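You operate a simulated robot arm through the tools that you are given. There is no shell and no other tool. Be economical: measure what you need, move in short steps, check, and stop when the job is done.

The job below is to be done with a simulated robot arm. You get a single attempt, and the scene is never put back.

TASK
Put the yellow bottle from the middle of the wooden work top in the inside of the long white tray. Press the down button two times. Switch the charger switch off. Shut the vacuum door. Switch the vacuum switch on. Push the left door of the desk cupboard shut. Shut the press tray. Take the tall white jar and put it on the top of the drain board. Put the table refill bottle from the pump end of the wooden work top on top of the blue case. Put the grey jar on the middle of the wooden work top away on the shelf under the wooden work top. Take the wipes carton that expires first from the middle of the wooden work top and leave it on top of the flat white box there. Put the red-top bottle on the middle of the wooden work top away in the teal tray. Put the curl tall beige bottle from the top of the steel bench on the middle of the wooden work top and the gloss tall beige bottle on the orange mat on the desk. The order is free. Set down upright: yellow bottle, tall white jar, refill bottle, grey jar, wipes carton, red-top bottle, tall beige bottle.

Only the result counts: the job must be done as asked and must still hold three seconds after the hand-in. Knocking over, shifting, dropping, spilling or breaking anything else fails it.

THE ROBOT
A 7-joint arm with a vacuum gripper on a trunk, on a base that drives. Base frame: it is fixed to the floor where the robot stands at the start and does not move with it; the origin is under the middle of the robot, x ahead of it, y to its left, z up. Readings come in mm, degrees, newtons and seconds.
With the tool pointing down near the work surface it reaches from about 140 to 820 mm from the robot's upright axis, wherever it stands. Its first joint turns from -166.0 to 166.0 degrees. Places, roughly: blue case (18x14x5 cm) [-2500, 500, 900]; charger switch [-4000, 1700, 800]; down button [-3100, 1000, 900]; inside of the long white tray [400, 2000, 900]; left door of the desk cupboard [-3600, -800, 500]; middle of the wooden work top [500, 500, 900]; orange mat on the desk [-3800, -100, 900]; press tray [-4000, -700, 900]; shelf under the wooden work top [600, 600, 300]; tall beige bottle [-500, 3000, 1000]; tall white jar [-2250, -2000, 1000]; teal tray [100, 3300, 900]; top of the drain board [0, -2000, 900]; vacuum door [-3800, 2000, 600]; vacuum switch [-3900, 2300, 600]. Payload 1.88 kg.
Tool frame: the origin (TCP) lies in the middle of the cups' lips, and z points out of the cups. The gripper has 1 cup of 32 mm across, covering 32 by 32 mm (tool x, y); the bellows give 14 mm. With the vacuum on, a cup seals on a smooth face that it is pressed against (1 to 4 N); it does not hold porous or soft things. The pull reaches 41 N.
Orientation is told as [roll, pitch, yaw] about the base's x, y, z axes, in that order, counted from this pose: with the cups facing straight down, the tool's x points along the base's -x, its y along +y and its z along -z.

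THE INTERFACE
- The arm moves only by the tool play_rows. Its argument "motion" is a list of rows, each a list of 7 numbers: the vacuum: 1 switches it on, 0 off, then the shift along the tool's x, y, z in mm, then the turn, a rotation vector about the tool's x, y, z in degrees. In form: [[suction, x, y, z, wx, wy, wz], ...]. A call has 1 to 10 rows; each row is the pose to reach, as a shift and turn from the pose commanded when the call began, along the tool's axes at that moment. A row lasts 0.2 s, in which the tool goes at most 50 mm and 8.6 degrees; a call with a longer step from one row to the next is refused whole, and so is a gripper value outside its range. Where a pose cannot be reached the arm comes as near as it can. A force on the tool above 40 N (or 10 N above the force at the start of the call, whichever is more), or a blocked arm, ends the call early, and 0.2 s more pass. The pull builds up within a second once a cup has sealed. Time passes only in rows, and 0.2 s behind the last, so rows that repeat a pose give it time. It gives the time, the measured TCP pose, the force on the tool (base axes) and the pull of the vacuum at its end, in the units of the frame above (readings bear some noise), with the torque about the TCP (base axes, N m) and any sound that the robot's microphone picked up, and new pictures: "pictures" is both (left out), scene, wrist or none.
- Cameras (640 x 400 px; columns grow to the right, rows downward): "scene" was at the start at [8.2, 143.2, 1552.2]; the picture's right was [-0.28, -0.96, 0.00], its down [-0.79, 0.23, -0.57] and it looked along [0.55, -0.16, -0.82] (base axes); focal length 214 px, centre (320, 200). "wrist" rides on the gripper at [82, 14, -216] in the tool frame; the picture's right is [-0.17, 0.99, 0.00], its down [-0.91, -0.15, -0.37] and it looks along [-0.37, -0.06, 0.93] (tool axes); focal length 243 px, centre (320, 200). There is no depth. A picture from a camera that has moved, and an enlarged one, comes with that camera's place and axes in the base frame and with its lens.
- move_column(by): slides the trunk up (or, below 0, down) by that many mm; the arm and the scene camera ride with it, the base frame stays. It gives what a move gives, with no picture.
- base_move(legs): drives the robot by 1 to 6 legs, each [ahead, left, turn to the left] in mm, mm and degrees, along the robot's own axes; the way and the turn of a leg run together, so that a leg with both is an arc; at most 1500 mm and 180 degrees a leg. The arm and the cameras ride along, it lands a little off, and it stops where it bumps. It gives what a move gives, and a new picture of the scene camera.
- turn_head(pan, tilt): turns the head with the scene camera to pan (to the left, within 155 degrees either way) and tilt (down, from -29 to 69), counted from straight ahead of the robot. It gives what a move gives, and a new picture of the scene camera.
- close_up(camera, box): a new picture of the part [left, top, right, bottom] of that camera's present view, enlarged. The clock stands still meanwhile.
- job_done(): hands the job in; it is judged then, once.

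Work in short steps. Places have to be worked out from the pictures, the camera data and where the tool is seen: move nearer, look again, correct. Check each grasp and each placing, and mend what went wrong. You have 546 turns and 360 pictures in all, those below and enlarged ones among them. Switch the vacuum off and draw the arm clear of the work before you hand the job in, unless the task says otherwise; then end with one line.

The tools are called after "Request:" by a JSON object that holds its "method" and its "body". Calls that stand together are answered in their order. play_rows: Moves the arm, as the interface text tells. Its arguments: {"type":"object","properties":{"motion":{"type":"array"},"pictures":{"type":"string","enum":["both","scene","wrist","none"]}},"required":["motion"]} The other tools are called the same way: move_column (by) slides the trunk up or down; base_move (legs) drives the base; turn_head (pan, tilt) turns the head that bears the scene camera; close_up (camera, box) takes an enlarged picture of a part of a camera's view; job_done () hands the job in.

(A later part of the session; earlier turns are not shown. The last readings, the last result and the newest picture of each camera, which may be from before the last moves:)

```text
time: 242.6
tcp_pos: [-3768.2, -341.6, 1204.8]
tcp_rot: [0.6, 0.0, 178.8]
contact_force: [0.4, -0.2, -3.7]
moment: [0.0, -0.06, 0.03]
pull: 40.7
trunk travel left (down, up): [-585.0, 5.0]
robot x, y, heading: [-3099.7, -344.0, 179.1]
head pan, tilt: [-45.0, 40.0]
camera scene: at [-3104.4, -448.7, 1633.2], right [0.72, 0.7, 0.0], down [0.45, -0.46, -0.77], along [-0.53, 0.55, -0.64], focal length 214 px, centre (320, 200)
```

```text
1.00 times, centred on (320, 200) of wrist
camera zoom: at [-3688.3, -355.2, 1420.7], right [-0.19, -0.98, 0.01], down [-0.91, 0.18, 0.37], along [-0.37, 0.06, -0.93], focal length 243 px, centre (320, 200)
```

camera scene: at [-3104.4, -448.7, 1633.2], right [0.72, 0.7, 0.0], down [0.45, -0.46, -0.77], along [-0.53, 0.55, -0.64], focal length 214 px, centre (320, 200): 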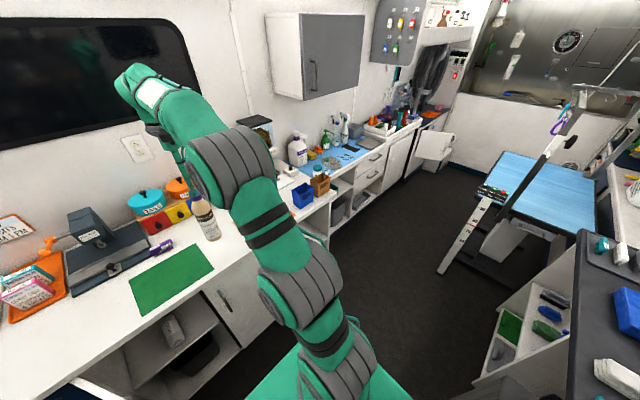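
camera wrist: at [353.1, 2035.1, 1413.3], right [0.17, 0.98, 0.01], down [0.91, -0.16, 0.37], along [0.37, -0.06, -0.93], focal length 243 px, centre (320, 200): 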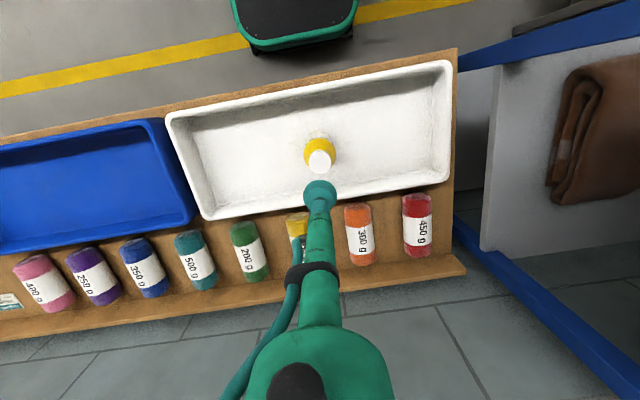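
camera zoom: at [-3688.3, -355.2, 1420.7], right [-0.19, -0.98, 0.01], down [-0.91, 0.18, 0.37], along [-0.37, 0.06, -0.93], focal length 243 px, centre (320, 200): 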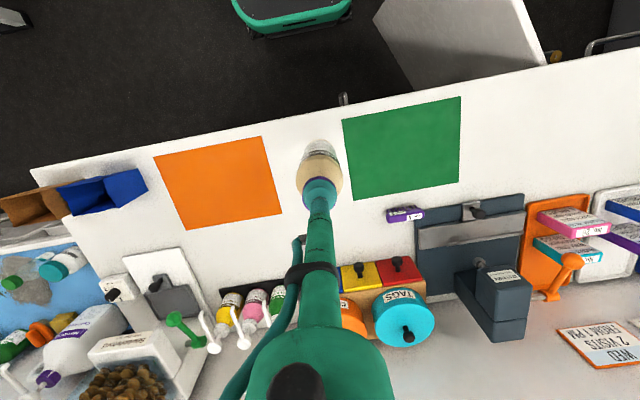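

Mat centre (-3819,-104). Move over it at height, then lower.

Request:
{"method": "play_rows", "body": {"motion": [[1, -10, -45, 0, 0, 0, 0], [1, -20, -90, 0, 0, 0, 0], [1, -30, -135, 0, 0, 0, 0], [1, -40, -180, 0, 0, 0, 0], [1, -48, -225, 0, 0, 0, 0], [1, -50, -236, 40, 0, 0, 0], [1, -50, -236, 80, 0, 0, 0], [1, -50, -236, 100, 0, 0, 0]], "pictures": "wrist"}}

```text
time: 244.4
tcp_pos: [-3814.0, -107.3, 1103.9]
tcp_rot: [0.4, -0.1, 178.8]
contact_force: [-0.3, 0.1, -4.0]
moment: [0.0, 0.0, -0.05]
pull: 40.4
trunk travel left (down, up): [-585.0, 5.0]
robot x, y, heading: [-3102.8, -345.6, 179.0]
head pan, tilt: [-45.0, 40.0]
camera wrist: at [-3732.7, -119.5, 1319.0], right [-0.19, -0.98, 0.01], down [-0.91, 0.18, 0.37], along [-0.37, 0.06, -0.93], focal length 243 px, centre (320, 200)
```

wrist: 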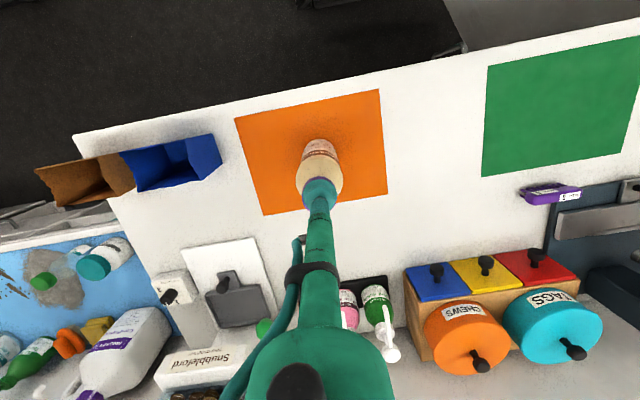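

Over the mat. Lower to contact in small steps.

Request:
{"method": "play_rows", "body": {"motion": [[1, 0, 0, 7, 0, 0, 0], [1, 0, 0, 12, 0, 0, 0], [1, 0, 0, 16, 0, 0, 0], [1, 0, 0, 16, 0, 0, 0]], "pictures": "none"}}

Request:
{"method": "play_rows", "body": {"motion": [[1, 0, 0, 4, 0, 0, 0], [1, 0, 0, 8, 0, 0, 0], [1, 0, 0, 8, 0, 0, 0]], "pictures": "none"}}

```text
time: 245.4
tcp_pos: [-3814.7, -106.6, 1090.6]
tcp_rot: [0.5, -0.2, 178.9]
contact_force: [0.6, -0.7, 9.7]
moment: [-0.02, -0.05, -0.01]
pull: 40.6
trunk travel left (down, up): [-585.0, 5.0]
robot x, y, heading: [-3101.2, -345.4, 179.1]
head pan, tilt: [-45.0, 40.0]
```

```text
time: 246.2
tcp_pos: [-3813.1, -106.9, 1083.0]
tcp_rot: [0.3, -0.4, 178.7]
contact_force: [0.0, -2.2, 30.9]
moment: [0.0, 0.07, 0.0]
pull: 40.8
trunk travel left (down, up): [-585.0, 5.0]
robot x, y, heading: [-3102.1, -347.5, 179.2]
head pan, tilt: [-45.0, 40.0]
```

Set down. Release and lift.

Request:
{"method": "play_rows", "body": {"motion": [[0, 0, 0, -4, 0, 0, 0], [0, 0, 0, -4, 0, 0, 0], [0, 0, 0, -14, 0, 0, 0], [0, 0, 0, -50, 0, 0, 0], [0, 0, 0, -100, 0, 0, 0], [0, 0, 0, -120, 0, 0, 0]], "pictures": "wrist"}}

```text
time: 247.6
tcp_pos: [-3814.0, -104.2, 1197.2]
tcp_rot: [0.5, -0.1, 178.8]
contact_force: [0.0, -0.2, 0.3]
moment: [-0.01, 0.0, 0.02]
pull: 0.1
trunk travel left (down, up): [-585.0, 5.0]
robot x, y, heading: [-3100.9, -348.1, 179.0]
head pan, tilt: [-45.0, 40.0]
camera wrist: at [-3733.3, -118.1, 1413.3], right [-0.19, -0.98, 0.01], down [-0.91, 0.18, 0.37], along [-0.37, 0.06, -0.93], focal length 243 px, centre (320, 200)
```

wrist: 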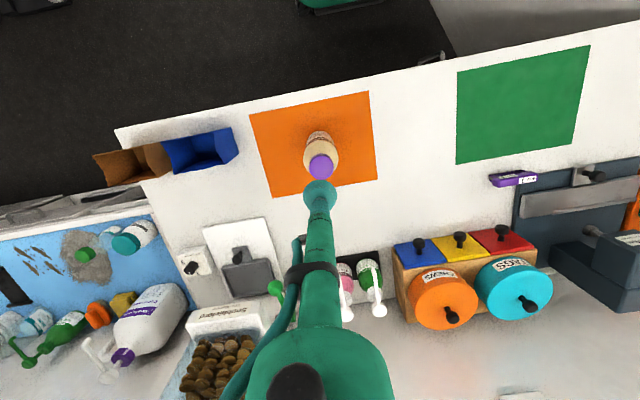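

Gloss bottle stands on the orange mat. Next the press tray and the cupboard door: retract arm, move back and left.

Request:
{"method": "play_rows", "body": {"motion": [[0, 45, 10, 0, 0, 0, 0], [0, 75, 45, 0, 0, 0, 0], [0, 90, 90, 0, 0, 0, 0], [0, 90, 135, 0, 0, 0, 0], [0, 90, 180, 0, 0, 0, 0], [0, 90, 225, 0, 0, 0, 0]], "pictures": "none"}}

Request:
{"method": "base_move", "body": {"legs": [[-110, 0, 0], [0, 330, 0]]}}

Request:
{"method": "turn_head", "body": {"pan": 5, "tilt": 40}}

Request:
{"method": "close_up", "body": {"camera": "wrist", "box": [0, 0, 640, 400]}}

```text
time: 249.0
tcp_pos: [-3729.1, -331.2, 1200.1]
tcp_rot: [0.5, -0.1, 178.8]
contact_force: [0.8, 0.1, -1.0]
moment: [-0.01, -0.01, -0.01]
pull: 0.0
trunk travel left (down, up): [-585.0, 5.0]
robot x, y, heading: [-3098.2, -346.6, 179.1]
head pan, tilt: [-45.0, 40.0]
```

```text
time: 252.0
tcp_pos: [-3625.0, -661.6, 1201.2]
tcp_rot: [0.5, -0.1, 178.5]
contact_force: [0.7, -0.2, -0.4]
moment: [-0.04, 0.01, 0.01]
pull: 0.0
trunk travel left (down, up): [-585.0, 5.0]
robot x, y, heading: [-2997.0, -681.0, 179.0]
head pan, tilt: [-45.0, 40.0]
camera scene: at [-3000.1, -782.6, 1633.2], right [0.72, 0.69, 0.0], down [0.45, -0.46, -0.77], along [-0.53, 0.55, -0.64], focal length 214 px, centre (320, 200)
```

scene: 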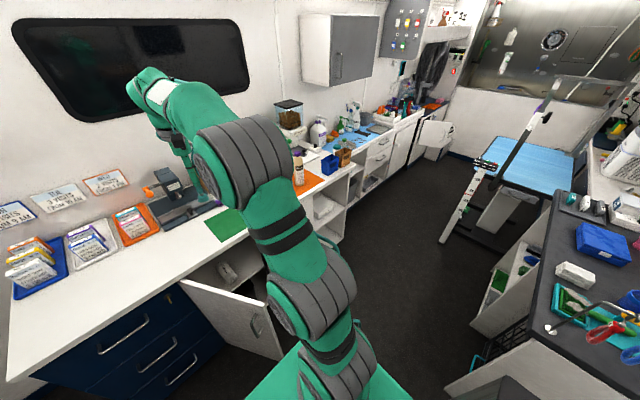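

```text
time: 253.2
tcp_pos: [-3625.2, -660.6, 1201.6]
tcp_rot: [0.6, 0.1, 178.4]
contact_force: [0.2, 0.9, -0.3]
moment: [0.01, -0.01, 0.02]
pull: 0.0
trunk travel left (down, up): [-585.0, 5.0]
robot x, y, heading: [-2998.6, -679.5, 178.7]
head pan, tilt: [5.0, 40.0]
camera scene: at [-3026.0, -849.3, 1633.2], right [-0.07, 1.0, 0.0], down [0.64, 0.04, -0.77], along [-0.76, -0.05, -0.64], focal length 214 px, centre (320, 200)
```

scene: 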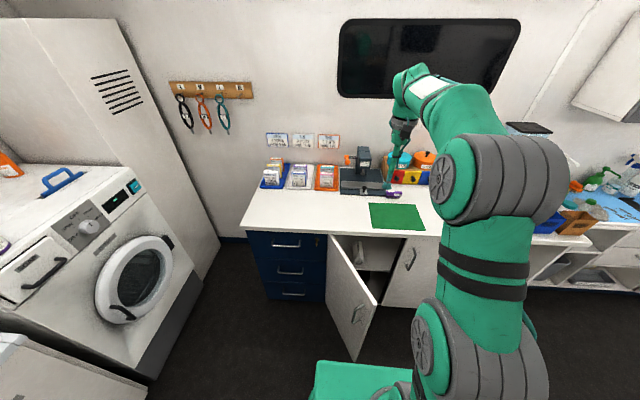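

```text
1.00 times, centred on (320, 200) of wrist
camera zoom: at [-3543.5, -675.1, 1416.7], right [-0.19, -0.98, 0.01], down [-0.91, 0.18, 0.37], along [-0.37, 0.06, -0.93], focal length 243 px, centre (320, 200)
```

zoom: 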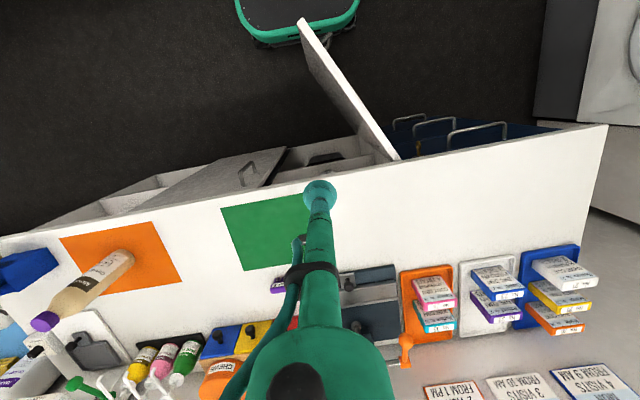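

Request:
{"method": "close_up", "body": {"camera": "scene", "box": [310, 130, 430, 220]}}

Request:
{"method": "close_up", "body": {"camera": "wrist", "box": [240, 240, 480, 390]}}

Request:
{"method": "close_up", "body": {"camera": "scene", "box": [240, 180, 460, 370]}}

```text
4.44 times, centred on (370, 175) of scene
camera zoom: at [-3026.0, -849.3, 1633.2], right [-0.07, 1.0, 0.0], down [0.64, 0.04, -0.77], along [-0.76, -0.05, -0.64], focal length 953 px, centre (98, 311)
```

zoom: 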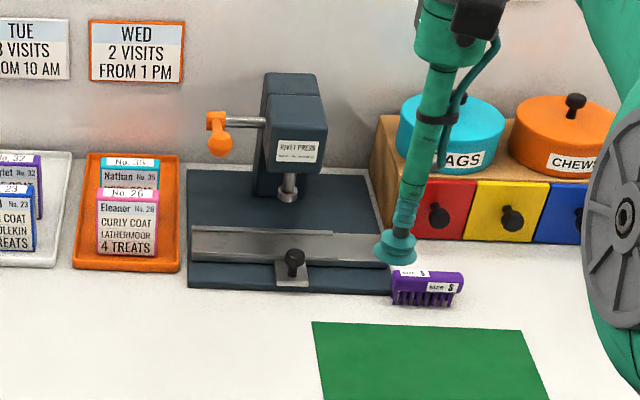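

```text
2.67 times, centred on (360, 315) of wrist
camera zoom: at [-3543.5, -675.1, 1416.7], right [-0.19, -0.98, 0.01], down [-0.91, 0.18, 0.37], along [-0.37, 0.06, -0.93], focal length 647 px, centre (213, -107)
```

zoom: 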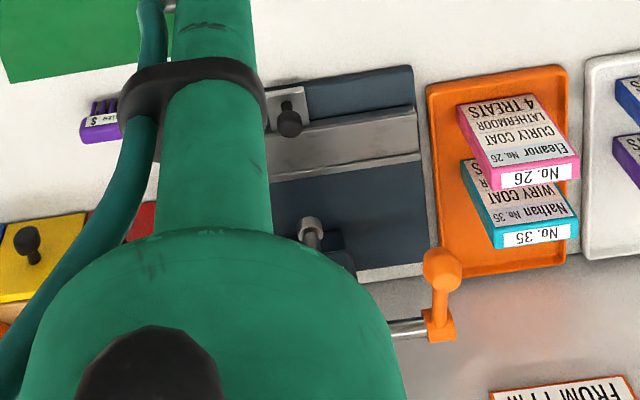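

```text
2.11 times, centred on (350, 275) of scene
camera zoom: at [-3026.0, -849.3, 1633.2], right [-0.07, 1.0, 0.0], down [0.64, 0.04, -0.77], along [-0.76, -0.05, -0.64], focal length 452 px, centre (257, 42)
```

zoom: 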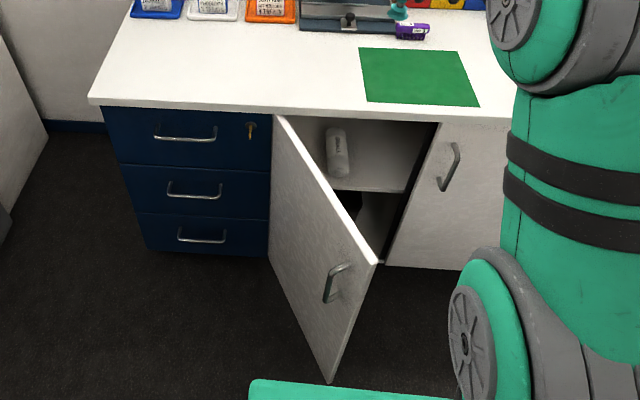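

The rivet press tray knob is at about (-4005,-665); but the open cupboard door blocks coming closer, so first the door. Hinge ≈ (-3690,-850), free edge ≈ (-3385,-672), open ~60°. I bring the tool horizontal: tilt left, then yaw forward.

Request:
{"method": "play_rows", "body": {"motion": [[0, 0, 0, 0, -8.5, 0, 0], [0, 0, 0, 0, -17, 0, 0], [0, 0, 0, 0, -25.5, 0, 0], [0, 0, 0, 0, -34, 0, 0], [0, 0, 0, 0, -42.5, 0, 0], [0, 0, 0, 0, -51, 0, 0], [0, 0, 0, 0, -59.5, 0, 0], [0, 0, 0, 0, -68, 0, 0], [0, 0, 0, 0, -76.5, 0, 0], [0, 0, 0, 0, -85, 0, 0]], "pictures": "none"}}

Request:
{"method": "play_rows", "body": {"motion": [[0, 0, 0, 0, 0, -8.5, 0], [0, 0, 0, 0, 0, -17, 0], [0, 0, 0, 0, 0, -25.5, 0], [0, 0, 0, 0, 0, -34, 0], [0, 0, 0, 0, 0, -42.5, 0], [0, 0, 0, 0, 0, -51, 0], [0, 0, 0, 0, 0, -59.5, 0], [0, 0, 0, 0, 0, -68, 0], [0, 0, 0, 0, 0, -76.5, 0], [0, 0, 0, 0, 0, -85, 0]]}}

```text
time: 255.4
tcp_pos: [-3624.4, -660.4, 1201.9]
tcp_rot: [85.7, -0.1, 178.5]
contact_force: [-0.4, 0.0, 0.0]
moment: [0.03, 0.02, -0.01]
pull: 0.1
trunk travel left (down, up): [-585.0, 5.0]
robot x, y, heading: [-2997.8, -679.0, 178.6]
head pan, tilt: [5.0, 40.0]
```

```text
time: 257.6
tcp_pos: [-3623.3, -660.6, 1199.3]
tcp_rot: [89.5, -4.5, 93.6]
contact_force: [-0.5, 0.0, -0.1]
moment: [0.03, -0.01, 0.04]
pull: 0.1
trunk travel left (down, up): [-585.0, 5.0]
robot x, y, heading: [-2995.3, -673.0, 179.0]
head pan, tilt: [5.0, 40.0]
camera scene: at [-3026.1, -849.3, 1633.2], right [-0.07, 1.0, 0.0], down [0.64, 0.04, -0.77], along [-0.76, -0.05, -0.64], focal length 214 px, centre (320, 200)
camera wrist: at [-3404.2, -731.0, 1209.1], right [-0.01, 0.09, 1.0], down [0.32, 0.95, -0.08], along [-0.95, 0.31, -0.04], focal length 243 px, centre (320, 200)
```

scene: 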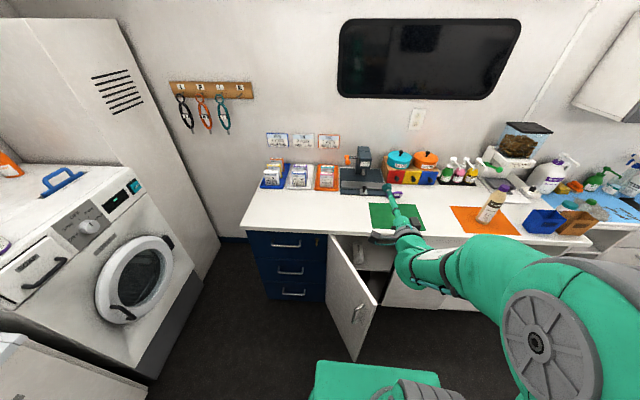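
wrist: 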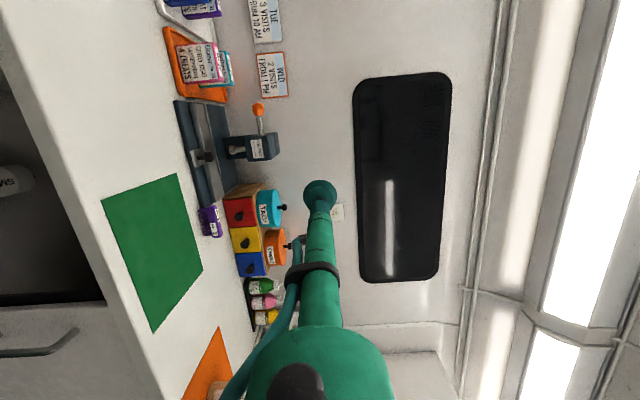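

Horizontal. I move the base back 225 and left 130, then lower the trunk.

Request:
{"method": "base_move", "body": {"legs": [[-225, 0, 0], [0, 130, 0]]}}

Request:
{"method": "move_column", "body": {"by": -400}}

Request:
{"method": "play_rows", "body": {"motion": [[0, 0, -17, 0, 0, 0, 0], [0, 0, -34, 0, 0, 0, 0]]}}

```text
time: 260.2
tcp_pos: [-3399.6, -796.3, 1201.7]
tcp_rot: [89.6, -4.4, 93.4]
contact_force: [-0.3, 0.1, 0.5]
moment: [0.0, 0.01, 0.0]
pull: 0.1
trunk travel left (down, up): [-585.0, 5.0]
robot x, y, heading: [-2772.1, -812.7, 178.9]
head pan, tilt: [5.0, 40.0]
camera scene: at [-2801.7, -985.1, 1633.2], right [-0.07, 1.0, 0.0], down [0.64, 0.04, -0.77], along [-0.76, -0.05, -0.64], focal length 214 px, centre (320, 200)
```

scene: 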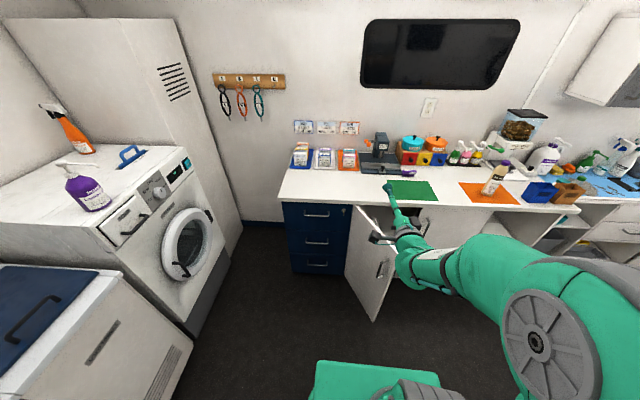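

```text
time: 264.0
tcp_pos: [-3400.2, -795.2, 801.6]
tcp_rot: [89.6, -4.4, 93.5]
contact_force: [-0.2, 0.0, -0.2]
moment: [-0.06, -0.02, 0.02]
pull: 0.1
trunk travel left (down, up): [-185.0, 405.0]
robot x, y, heading: [-2770.5, -811.7, 179.1]
head pan, tilt: [5.0, 40.0]
```

```text
time: 264.6
tcp_pos: [-3401.6, -793.3, 767.3]
tcp_rot: [89.6, -4.4, 93.5]
contact_force: [0.2, 0.2, -0.5]
moment: [-0.06, -0.02, 0.0]
pull: 0.1
trunk travel left (down, up): [-185.0, 405.0]
robot x, y, heading: [-2772.8, -815.2, 178.5]
head pan, tilt: [5.0, 40.0]
camera scene: at [-2801.6, -984.9, 1233.3], right [-0.07, 1.0, 0.0], down [0.64, 0.04, -0.77], along [-0.76, -0.05, -0.64], focal length 214 px, centre (320, 200)
camera wrist: at [-3180.4, -863.1, 775.7], right [-0.01, 0.09, 1.0], down [0.32, 0.94, -0.08], along [-0.95, 0.32, -0.04], focal length 243 px, centre (320, 200)
```

scene: 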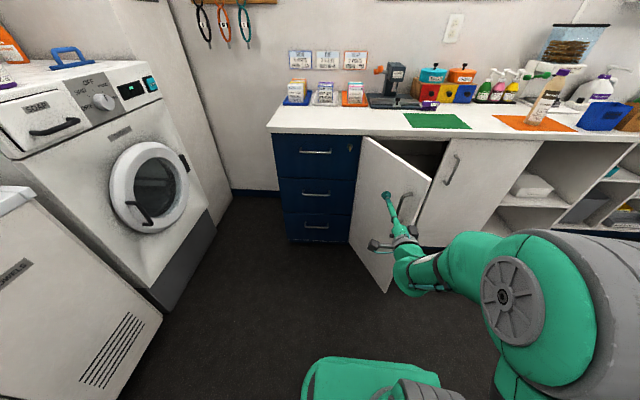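
wrist: 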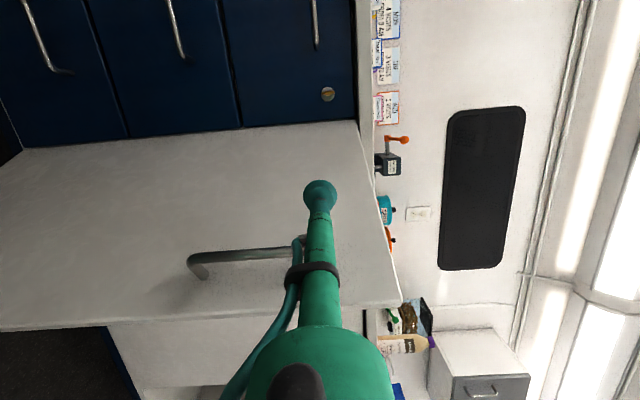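

The tool is left of the door, above its handle. I raise 22 mm and use base moves to sweep the door along its arc.

Request:
{"method": "play_rows", "body": {"motion": [[0, 0, 22, 0, 0, 0, 0]], "pictures": "none"}}

Request:
{"method": "base_move", "body": {"legs": [[25, -66, 0], [43, -66, 0]]}}

```text
time: 265.0
tcp_pos: [-3399.1, -796.0, 789.1]
tcp_rot: [89.5, -4.4, 93.6]
contact_force: [0.4, -0.5, -0.5]
moment: [-0.01, 0.02, 0.0]
pull: 0.1
trunk travel left (down, up): [-185.0, 405.0]
robot x, y, heading: [-2772.7, -810.7, 178.8]
head pan, tilt: [5.0, 40.0]
```

```text
time: 266.7
tcp_pos: [-3465.2, -661.8, 788.8]
tcp_rot: [89.5, -4.5, 93.4]
contact_force: [0.5, 0.3, 0.1]
moment: [-0.01, -0.03, 0.01]
pull: 0.0
trunk travel left (down, up): [-185.0, 405.0]
robot x, y, heading: [-2839.3, -679.1, 178.7]
head pan, tilt: [5.0, 40.0]
camera scene: at [-2867.0, -851.5, 1233.2], right [-0.07, 1.0, 0.0], down [0.64, 0.04, -0.77], along [-0.76, -0.05, -0.64], focal length 214 px, centre (320, 200)
```

scene: 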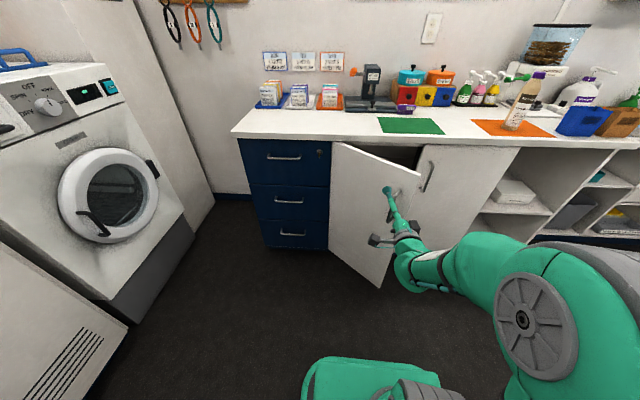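

The door is closing as planned. Continue the arc.

Request:
{"method": "base_move", "body": {"legs": [[59, -52, 0], [75, -36, 0]]}}

```text
time: 268.4
tcp_pos: [-3597.1, -570.4, 788.7]
tcp_rot: [89.6, -4.3, 93.4]
contact_force: [-0.2, 0.0, -0.6]
moment: [0.02, 0.0, -0.03]
pull: 0.0
trunk travel left (down, up): [-185.0, 405.0]
robot x, y, heading: [-2969.3, -590.0, 178.5]
head pan, tilt: [5.0, 40.0]
camera scene: at [-2998.6, -760.9, 1233.2], right [-0.06, 1.0, 0.0], down [0.64, 0.04, -0.77], along [-0.76, -0.05, -0.64], focal length 214 px, centre (320, 200)
```

scene: 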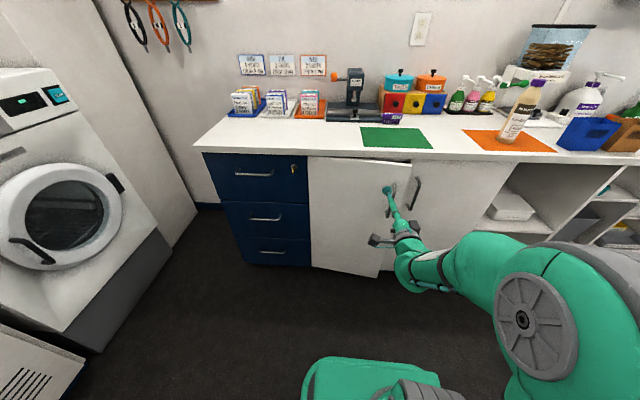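

Nearly shut. Push the rest: base 50 mm, then arm with small steps watching force.

Request:
{"method": "base_move", "body": {"legs": [[50, -5, 0]]}}

Request:
{"method": "play_rows", "body": {"motion": [[0, 0, 0, 10, 0, 0, 0], [0, 0, 0, 20, 0, 0, 0], [0, 0, 0, 30, 0, 0, 0], [0, 0, 0, 40, 0, 0, 0], [0, 0, 0, 48, 0, 0, 0]]}}

```text
time: 269.4
tcp_pos: [-3646.9, -563.9, 789.3]
tcp_rot: [89.6, -4.4, 93.5]
contact_force: [-0.6, 0.5, 0.7]
moment: [0.0, -0.02, 0.0]
pull: 0.1
trunk travel left (down, up): [-185.0, 405.0]
robot x, y, heading: [-3017.4, -580.7, 178.9]
head pan, tilt: [5.0, 40.0]
camera scene: at [-3048.1, -754.7, 1233.2], right [-0.07, 1.0, 0.0], down [0.64, 0.04, -0.77], along [-0.76, -0.05, -0.64], focal length 214 px, centre (320, 200)
```

scene: 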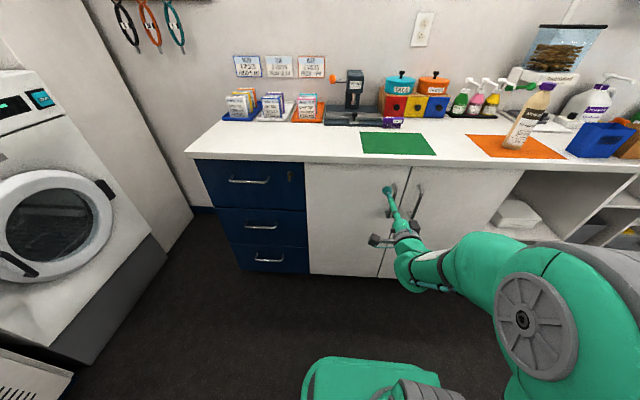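

```text
time: 270.6
tcp_pos: [-3694.0, -567.1, 789.2]
tcp_rot: [89.5, -4.3, 93.6]
contact_force: [-0.1, -0.3, -0.3]
moment: [0.0, 0.02, 0.01]
pull: 0.2
trunk travel left (down, up): [-185.0, 405.0]
robot x, y, heading: [-3022.1, -582.9, 178.7]
head pan, tilt: [5.0, 40.0]
camera scene: at [-3048.1, -754.7, 1233.2], right [-0.07, 1.0, 0.0], down [0.64, 0.04, -0.77], along [-0.76, -0.05, -0.64], focal length 214 px, centre (320, 200)
camera wrist: at [-3474.1, -637.4, 797.0], right [-0.01, 0.09, 1.0], down [0.32, 0.94, -0.08], along [-0.95, 0.32, -0.04], focal length 243 px, centre (320, 200)
```

scene: 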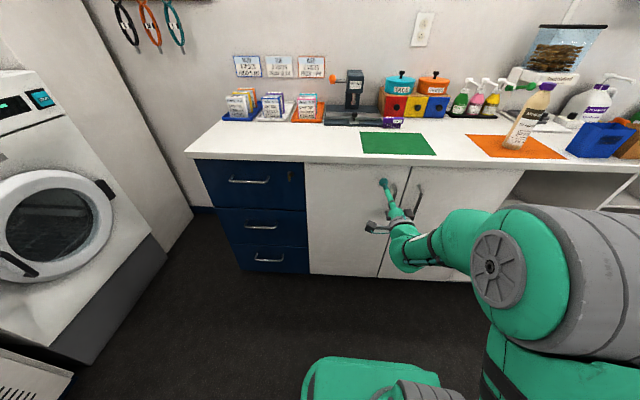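
wrist: 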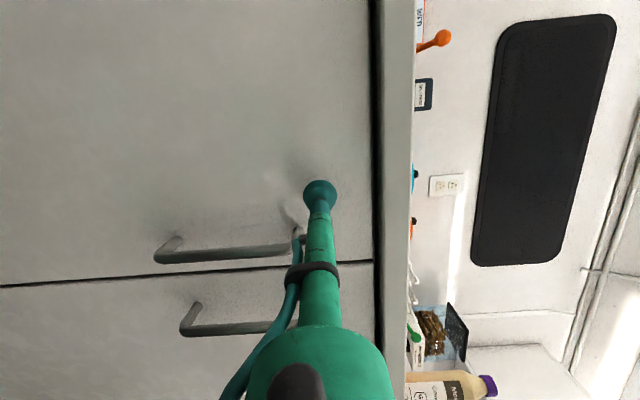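

Looks shut but I feel no stop yet; push a little further.

Request:
{"method": "play_rows", "body": {"motion": [[0, 0, 0, 5, 0, 0, 0], [0, 0, 0, 10, 0, 0, 0], [0, 0, 0, 15, 0, 0, 0], [0, 0, 0, 20, 0, 0, 0], [0, 0, 0, 25, 0, 0, 0], [0, 0, 0, 30, 0, 0, 0]], "pictures": "none"}}

```text
time: 272.0
tcp_pos: [-3724.3, -568.8, 788.6]
tcp_rot: [89.6, -4.3, 93.5]
contact_force: [1.8, -1.0, -0.3]
moment: [0.0, 0.04, -0.03]
pull: 0.1
trunk travel left (down, up): [-185.0, 405.0]
robot x, y, heading: [-3018.0, -584.8, 178.5]
head pan, tilt: [5.0, 40.0]
```

Request:
{"method": "play_rows", "body": {"motion": [[0, 0, 0, 4, 0, 0, 0], [0, 0, 0, 8, 0, 0, 0], [0, 0, 0, 12, 0, 0, 0], [0, 0, 0, 16, 0, 0, 0]], "pictures": "wrist"}}

```text
time: 273.0
tcp_pos: [-3735.6, -570.2, 788.5]
tcp_rot: [89.6, -4.4, 93.4]
contact_force: [23.6, -0.6, 7.0]
moment: [0.17, -0.21, -0.09]
pull: 0.1
trunk travel left (down, up): [-185.0, 405.0]
robot x, y, heading: [-3020.1, -583.7, 178.9]
head pan, tilt: [5.0, 40.0]
stopped in row 4: the force on the tool passed its limit (the readings are from after the stop); the commanded pose is now the measured one
camera wrist: at [-3515.8, -639.8, 796.7], right [-0.01, 0.09, 1.0], down [0.32, 0.94, -0.08], along [-0.95, 0.32, -0.04], focal length 243 px, centre (320, 200)
```

wrist: 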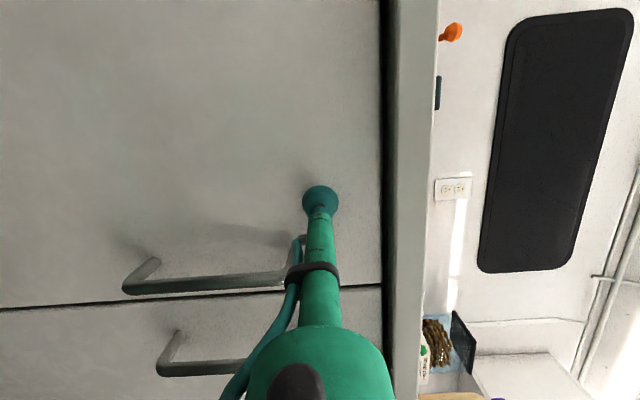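

Hard stop: the door is shut. I back off, raise the trunk, and approach the rivet press for a look.

Request:
{"method": "play_rows", "body": {"motion": [[0, 0, 0, -30, 0, 0, 0], [0, 0, 0, -70, 0, 0, 0]], "pictures": "none"}}

Request:
{"method": "move_column", "body": {"by": 260}}

Request:
{"method": "base_move", "body": {"legs": [[180, 95, 0]]}}

Request:
{"method": "close_up", "body": {"camera": "wrist", "box": [0, 0, 640, 400]}}

Request:
{"method": "close_up", "body": {"camera": "scene", "box": [300, 20, 500, 160]}}

```text
time: 273.6
tcp_pos: [-3667.9, -565.1, 786.5]
tcp_rot: [89.4, -4.3, 93.4]
contact_force: [-1.2, -0.5, 0.7]
moment: [-0.01, 0.01, 0.01]
pull: 0.0
trunk travel left (down, up): [-185.0, 405.0]
robot x, y, heading: [-3019.4, -582.3, 178.9]
head pan, tilt: [5.0, 40.0]
```

```text
time: 276.3
tcp_pos: [-3667.7, -566.0, 1046.3]
tcp_rot: [89.5, -4.4, 93.4]
contact_force: [0.6, 0.2, -0.2]
moment: [0.0, 0.01, 0.0]
pull: 0.0
trunk travel left (down, up): [-445.0, 145.0]
robot x, y, heading: [-3020.9, -584.0, 178.5]
head pan, tilt: [5.0, 40.0]
```

```text
time: 277.9
tcp_pos: [-3850.7, -655.7, 1046.6]
tcp_rot: [89.5, -4.3, 93.4]
contact_force: [0.4, -0.1, 0.1]
moment: [-0.01, -0.03, -0.02]
pull: 0.0
trunk travel left (down, up): [-445.0, 145.0]
robot x, y, heading: [-3201.5, -674.8, 178.8]
head pan, tilt: [5.0, 40.0]
camera scene: at [-3229.6, -845.7, 1493.2], right [-0.06, 1.0, 0.0], down [0.64, 0.04, -0.77], along [-0.76, -0.05, -0.64], focal length 214 px, centre (320, 200)
```

scene: 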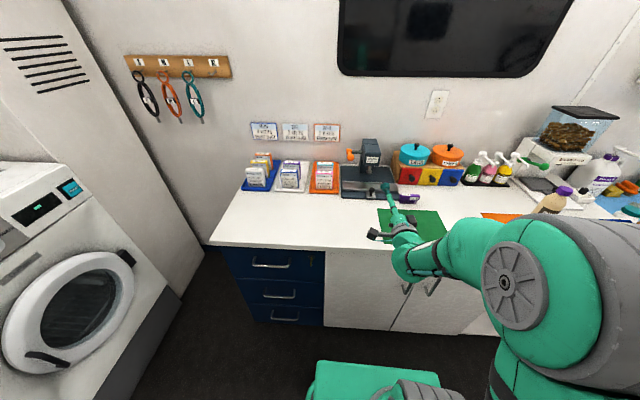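

```text
1.00 times, centred on (320, 200) of wrist
camera zoom: at [-3630.7, -726.2, 1055.9], right [-0.01, 0.09, 1.0], down [0.32, 0.94, -0.08], along [-0.95, 0.32, -0.04], focal length 243 px, centre (320, 200)
```

zoom: 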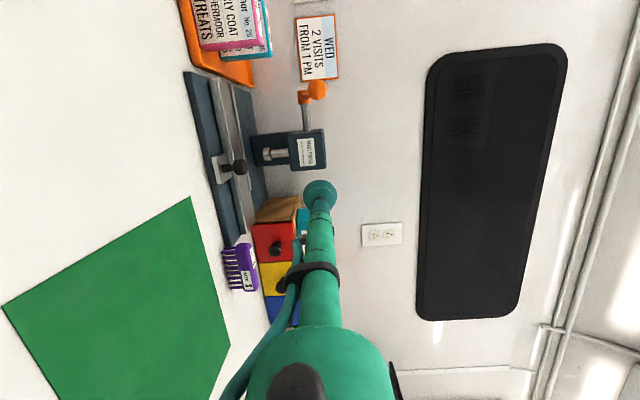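

```text
2.86 times, centred on (400, 90) of scene
camera zoom: at [-3229.6, -845.7, 1493.2], right [-0.06, 1.0, 0.0], down [0.64, 0.04, -0.77], along [-0.76, -0.05, -0.64], focal length 613 px, centre (91, 514)
```

zoom: 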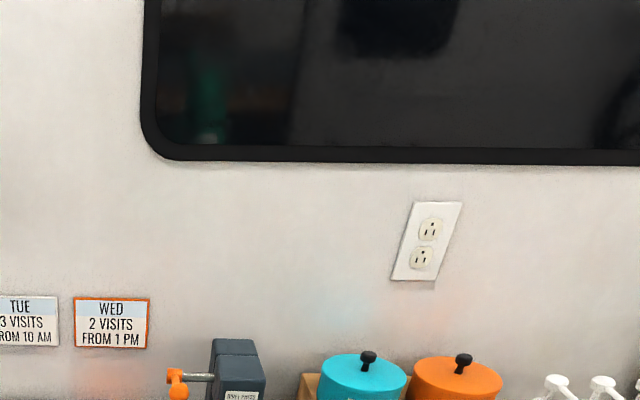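

Request:
{"method": "close_up", "body": {"camera": "scene", "box": [320, 130, 440, 220]}}

Request:
{"method": "close_up", "body": {"camera": "wrist", "box": [160, 60, 340, 260]}}

```text
4.44 times, centred on (380, 175) of scene
camera zoom: at [-3229.6, -845.7, 1493.2], right [-0.06, 1.0, 0.0], down [0.64, 0.04, -0.77], along [-0.76, -0.05, -0.64], focal length 953 px, centre (53, 311)
```

zoom: 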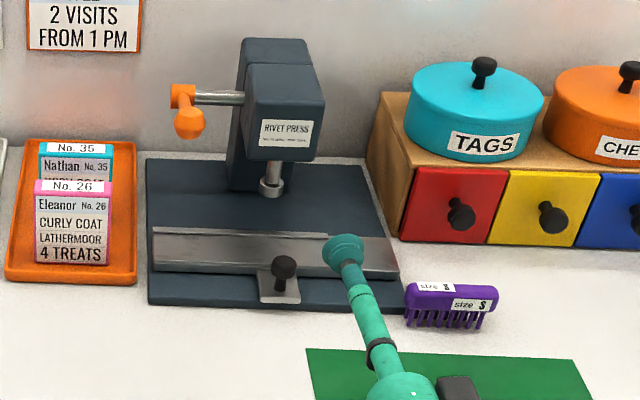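

```text
2.00 times, centred on (250, 160) of wrist
camera zoom: at [-3630.7, -726.2, 1055.9], right [-0.01, 0.09, 1.0], down [0.32, 0.94, -0.08], along [-0.95, 0.32, -0.04], focal length 485 px, centre (460, 280)
```

zoom: 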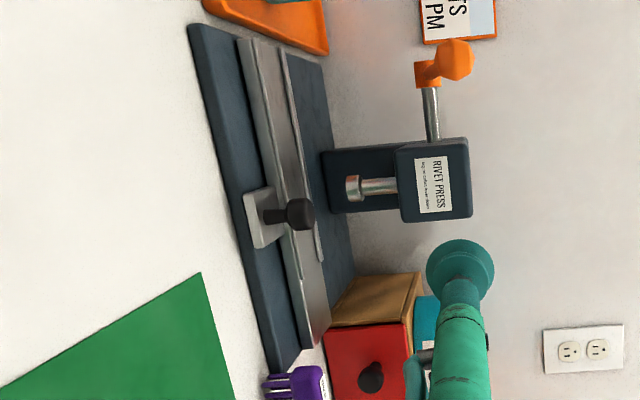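

I need a clearer view of the tray mechanism; move the tool up/right out of the way and zoom.

Request:
{"method": "play_rows", "body": {"motion": [[0, -45, 10, -10, 0, 0, 0], [0, -90, 30, -20, 0, 0, 0], [0, -130, 50, -40, 0, 0, 0]], "pictures": "none"}}

Request:
{"method": "move_column", "body": {"by": 130}}

Request:
{"method": "turn_head", "body": {"pan": -10, "tilt": 40}}

Request:
{"method": "close_up", "body": {"camera": "scene", "box": [240, 140, 380, 240]}}

```text
refused: row 2 steps farther than a row can; nothing moved
```

```text
time: 279.5
tcp_pos: [-3850.7, -656.3, 1176.4]
tcp_rot: [89.5, -4.4, 93.4]
contact_force: [0.2, 0.4, -0.4]
moment: [0.0, 0.0, 0.01]
pull: 0.0
trunk travel left (down, up): [-575.0, 15.0]
robot x, y, heading: [-3198.1, -675.0, 178.6]
head pan, tilt: [5.0, 40.0]
```

```text
time: 280.2
tcp_pos: [-3850.2, -655.2, 1176.7]
tcp_rot: [89.5, -4.4, 93.4]
contact_force: [0.4, 0.2, 0.4]
moment: [0.02, 0.0, 0.0]
pull: 0.0
trunk travel left (down, up): [-575.0, 15.0]
robot x, y, heading: [-3197.7, -672.2, 178.6]
head pan, tilt: [-10.0, 40.0]
camera scene: at [-3228.3, -823.7, 1623.2], right [0.2, 0.98, 0.0], down [0.63, -0.13, -0.77], along [-0.75, 0.15, -0.64], focal length 214 px, centre (320, 200)
```

scene: 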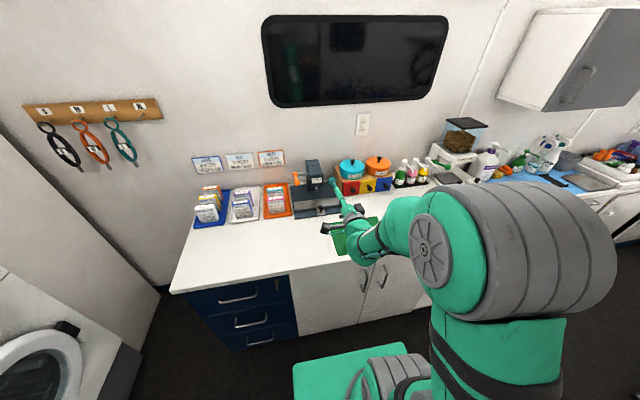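

```text
4.00 times, centred on (310, 190) of scene
camera zoom: at [-3228.3, -823.7, 1623.2], right [0.2, 0.98, 0.0], down [0.63, -0.13, -0.77], along [-0.75, 0.15, -0.64], focal length 858 px, centre (360, 240)
```

zoom: 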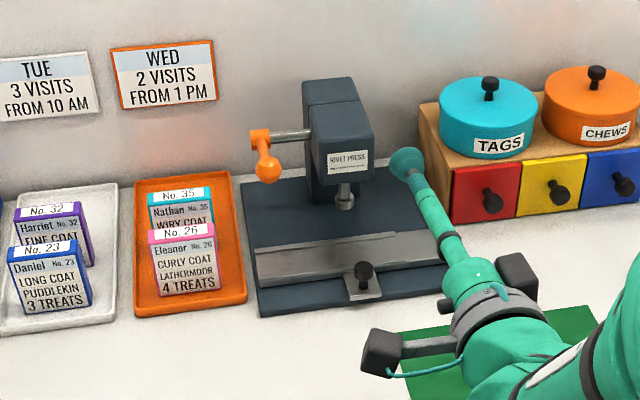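

It looks like a slide plate with a front tab and knob at (-4015,-662,906); shutting it means pushing it back (-x) under the ram. I lower the trunk 200 and tilt the tool 20° down.

Request:
{"method": "move_column", "body": {"by": -200}}

Request:
{"method": "play_rows", "body": {"motion": [[0, 3, 0, 0, 7, 0, 0], [0, 5, 0, 0, 14, 0, 0], [0, 7, 0, 0, 20, 0, 0]]}}

```text
time: 282.4
tcp_pos: [-3850.7, -655.7, 976.4]
tcp_rot: [89.4, -4.4, 93.4]
contact_force: [0.3, -0.5, 0.2]
moment: [0.03, 0.0, 0.0]
pull: 0.0
trunk travel left (down, up): [-375.0, 215.0]
robot x, y, heading: [-3200.5, -675.4, 178.9]
head pan, tilt: [-10.0, 40.0]
```

```text
time: 283.2
tcp_pos: [-3849.0, -661.7, 976.2]
tcp_rot: [69.4, -4.4, 93.4]
contact_force: [0.2, -0.6, 0.3]
moment: [-0.01, 0.03, -0.02]
pull: 0.0
trunk travel left (down, up): [-375.0, 215.0]
robot x, y, heading: [-3198.0, -673.3, 178.7]
head pan, tilt: [-10.0, 40.0]
camera scene: at [-3228.3, -823.6, 1423.2], right [0.2, 0.98, 0.0], down [0.63, -0.13, -0.77], along [-0.75, 0.15, -0.64], focal length 214 px, centre (320, 200)
camera wrist: at [-3648.4, -739.5, 1058.0], right [-0.35, 0.07, 0.93], down [0.35, 0.93, 0.06], along [-0.87, 0.35, -0.36], focal length 243 px, centre (320, 200)
```

scene: 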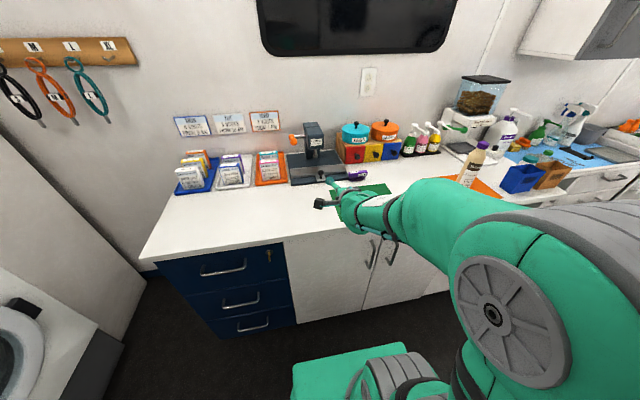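
wrist: 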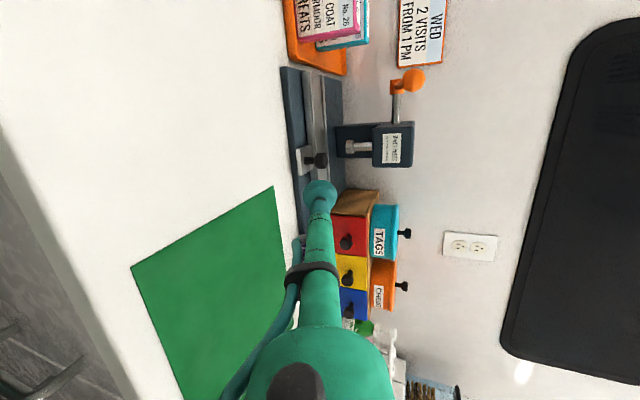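

Approach: move to just in front of the knob at (-3965,-662,914).

Request:
{"method": "play_rows", "body": {"motion": [[0, -2, -6, 43, 0, 0, 0], [0, -5, -12, 87, 0, 0, 0], [0, -7, -19, 130, 0, 0, 0]]}}

Request:
{"method": "close_up", "body": {"camera": "scene", "box": [260, 130, 380, 210]}}

```text
time: 284.0
tcp_pos: [-3965.1, -658.3, 913.8]
tcp_rot: [69.5, -4.4, 93.4]
contact_force: [0.0, 0.1, 0.8]
moment: [-0.02, -0.02, 0.01]
pull: 0.1
trunk travel left (down, up): [-375.0, 215.0]
robot x, y, heading: [-3204.2, -679.7, 179.0]
head pan, tilt: [-10.0, 40.0]
camera scene: at [-3227.8, -823.7, 1423.3], right [0.2, 0.98, 0.0], down [0.63, -0.13, -0.77], along [-0.75, 0.15, -0.64], focal length 214 px, centre (320, 200)
camera wrist: at [-3764.2, -734.7, 994.9], right [-0.35, 0.07, 0.93], down [0.35, 0.94, 0.06], along [-0.87, 0.35, -0.35], focal length 243 px, centre (320, 200)
```

scene: 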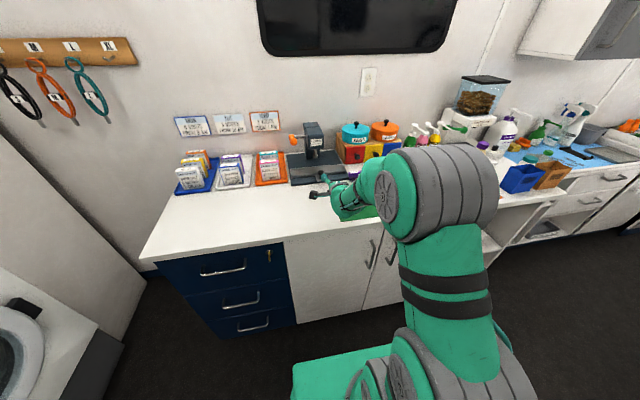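
wrist: 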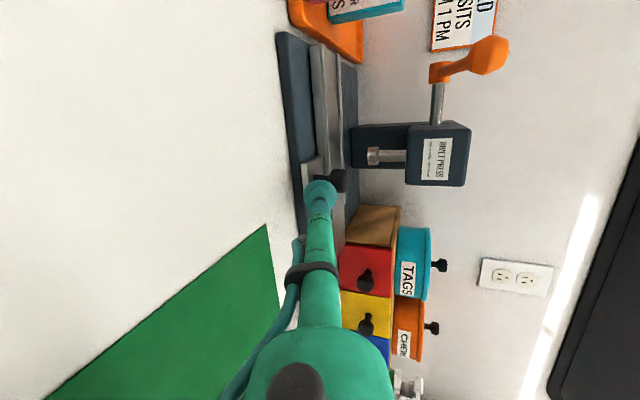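

```text
5.00 times, centred on (320, 170) of scene
camera zoom: at [-3227.8, -823.7, 1423.3], right [0.2, 0.98, 0.0], down [0.63, -0.13, -0.77], along [-0.75, 0.15, -0.64], focal length 1072 px, centre (320, 350)
```

zoom: 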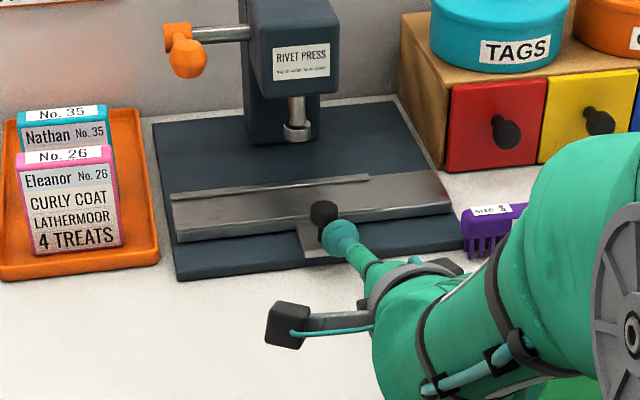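

Now push gently along -x at the knob.

Request:
{"method": "play_rows", "body": {"motion": [[0, 4, 8, 9, 0, 0, 0], [0, 4, 12, 19, 0, 0, 0], [0, 3, 15, 28, 0, 0, 0], [0, 3, 18, 38, 0, 0, 0], [0, 2, 22, 47, 0, 0, 0], [0, 2, 25, 56, 0, 0, 0]], "pictures": "none"}}

Request:
{"method": "close_up", "body": {"camera": "scene", "box": [260, 130, 380, 210]}}

```text
time: 285.4
tcp_pos: [-4026.3, -663.1, 917.6]
tcp_rot: [69.4, -4.4, 93.4]
contact_force: [-0.3, 0.4, 0.5]
moment: [-0.01, 0.0, -0.03]
pull: 0.2
trunk travel left (down, up): [-375.0, 215.0]
robot x, y, heading: [-3197.7, -674.0, 178.8]
head pan, tilt: [-10.0, 40.0]
```

```text
5.00 times, centred on (320, 170) of scene
camera zoom: at [-3228.2, -823.7, 1423.2], right [0.2, 0.98, 0.0], down [0.63, -0.13, -0.77], along [-0.75, 0.15, -0.64], focal length 1072 px, centre (320, 350)
```

zoom: 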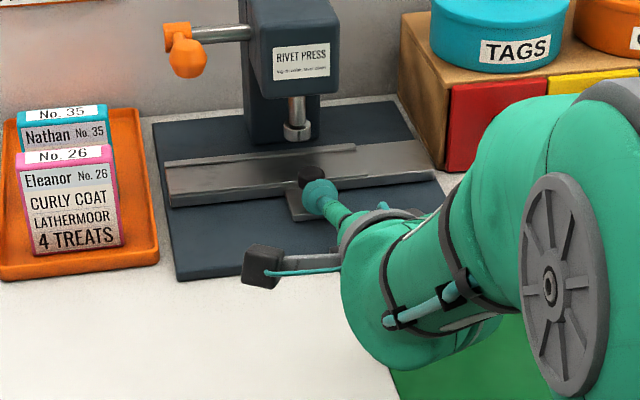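

The tray slides back. Continue until it stops.

Request:
{"method": "play_rows", "body": {"motion": [[0, -1, 3, 9, 0, 0, 0], [0, -1, 7, 19, 0, 0, 0], [0, -2, 10, 28, 0, 0, 0], [0, -2, 14, 38, 0, 0, 0], [0, -3, 17, 47, 0, 0, 0]], "pictures": "none"}}

Request:
{"method": "close_up", "body": {"camera": "scene", "box": [260, 130, 380, 210]}}

```text
time: 286.4
tcp_pos: [-4057.0, -662.1, 913.9]
tcp_rot: [69.1, -4.7, 93.4]
contact_force: [26.3, 0.8, 7.8]
moment: [0.09, 0.08, 0.02]
pull: 0.1
trunk travel left (down, up): [-375.0, 215.0]
robot x, y, heading: [-3200.3, -672.6, 178.5]
head pan, tilt: [-10.0, 40.0]
stopped in row 4: the force on the tool passed its limit (the readings are from after the stop); the commanded pose is now the measured one
```

```text
5.00 times, centred on (320, 170) of scene
camera zoom: at [-3224.2, -823.5, 1423.5], right [0.2, 0.98, 0.0], down [0.63, -0.13, -0.77], along [-0.75, 0.15, -0.64], focal length 1072 px, centre (320, 350)
```

zoom: 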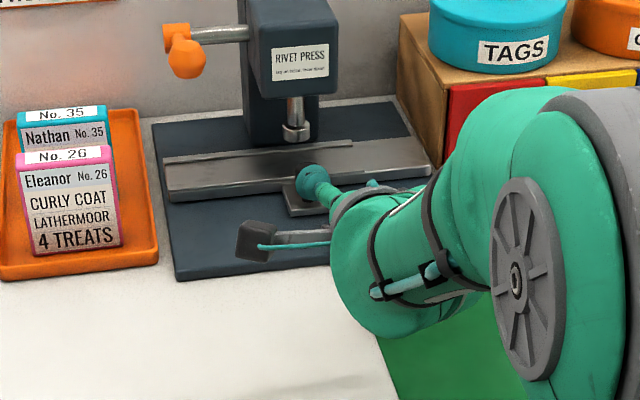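

Hard stop reached: tray shut. I back off, raise and level the tool.

Request:
{"method": "play_rows", "body": {"motion": [[0, 0, -3, -9, 0, 0, 0], [0, 0, -10, -40, 0, 0, 0], [0, 0, -15, -80, 0, 0, 0], [0, 0, -10, -120, 0, 0, 0], [0, 0, 0, -160, -7, 0, 0], [0, 0, 10, -190, -14, 0, 0], [0, 0, 20, -200, -20, 0, 0]], "pictures": "none"}}

Request:
{"method": "close_up", "body": {"camera": "scene", "box": [260, 130, 380, 210]}}

```text
time: 287.9
tcp_pos: [-3878.4, -660.4, 1005.1]
tcp_rot: [89.1, -4.5, 93.4]
contact_force: [-0.3, -0.5, 0.9]
moment: [-0.02, -0.03, -0.01]
pull: 0.1
trunk travel left (down, up): [-375.0, 215.0]
robot x, y, heading: [-3200.7, -671.9, 178.7]
head pan, tilt: [-10.0, 40.0]
```

```text
5.00 times, centred on (320, 170) of scene
camera zoom: at [-3227.5, -823.6, 1423.3], right [0.2, 0.98, 0.0], down [0.63, -0.13, -0.77], along [-0.75, 0.15, -0.64], focal length 1072 px, centre (320, 350)
```

zoom: 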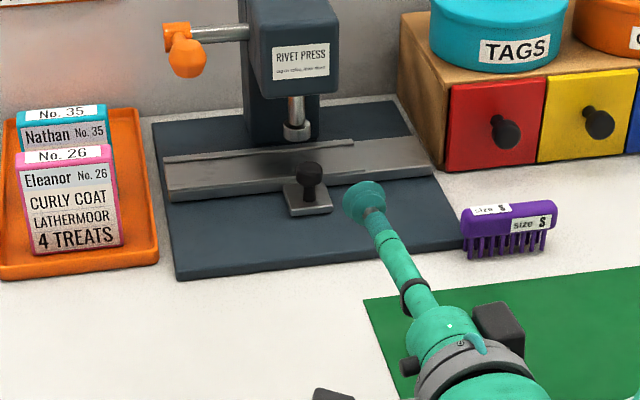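

Tray shut confirmed. Now toward the other end: retract the arm, back off, and strafe right in the aisle.

Request:
{"method": "play_rows", "body": {"motion": [[0, 0, 0, -40, 0, 0, 0], [0, 0, 0, -80, 0, 0, 0], [0, 0, 0, -120, 0, 0, 0]], "pictures": "none"}}

Request:
{"method": "base_move", "body": {"legs": [[150, 0, 0]]}}

```text
time: 288.9
tcp_pos: [-3762.6, -664.0, 971.8]
tcp_rot: [85.2, -3.5, 94.9]
contact_force: [-0.3, 0.2, 0.6]
moment: [0.02, -0.02, -0.04]
pull: 0.0
trunk travel left (down, up): [-375.0, 215.0]
robot x, y, heading: [-3198.4, -673.9, 178.9]
head pan, tilt: [-10.0, 40.0]
stopped in row 3: the arm was blocked; the commanded pose is now the measured one
```

```text
time: 290.3
tcp_pos: [-3912.6, -661.7, 974.4]
tcp_rot: [85.4, -3.4, 94.9]
contact_force: [0.0, -0.1, -0.5]
moment: [0.01, -0.06, -0.01]
pull: 0.1
trunk travel left (down, up): [-375.0, 215.0]
robot x, y, heading: [-3352.4, -676.2, 178.6]
head pan, tilt: [-10.0, 40.0]
camera scene: at [-3378.2, -820.1, 1423.0], right [0.2, 0.98, 0.0], down [0.63, -0.13, -0.77], along [-0.75, 0.15, -0.64], focal length 214 px, centre (320, 200)
```

scene: 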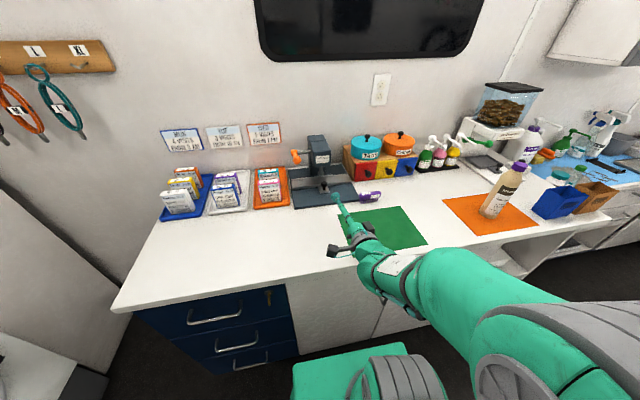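

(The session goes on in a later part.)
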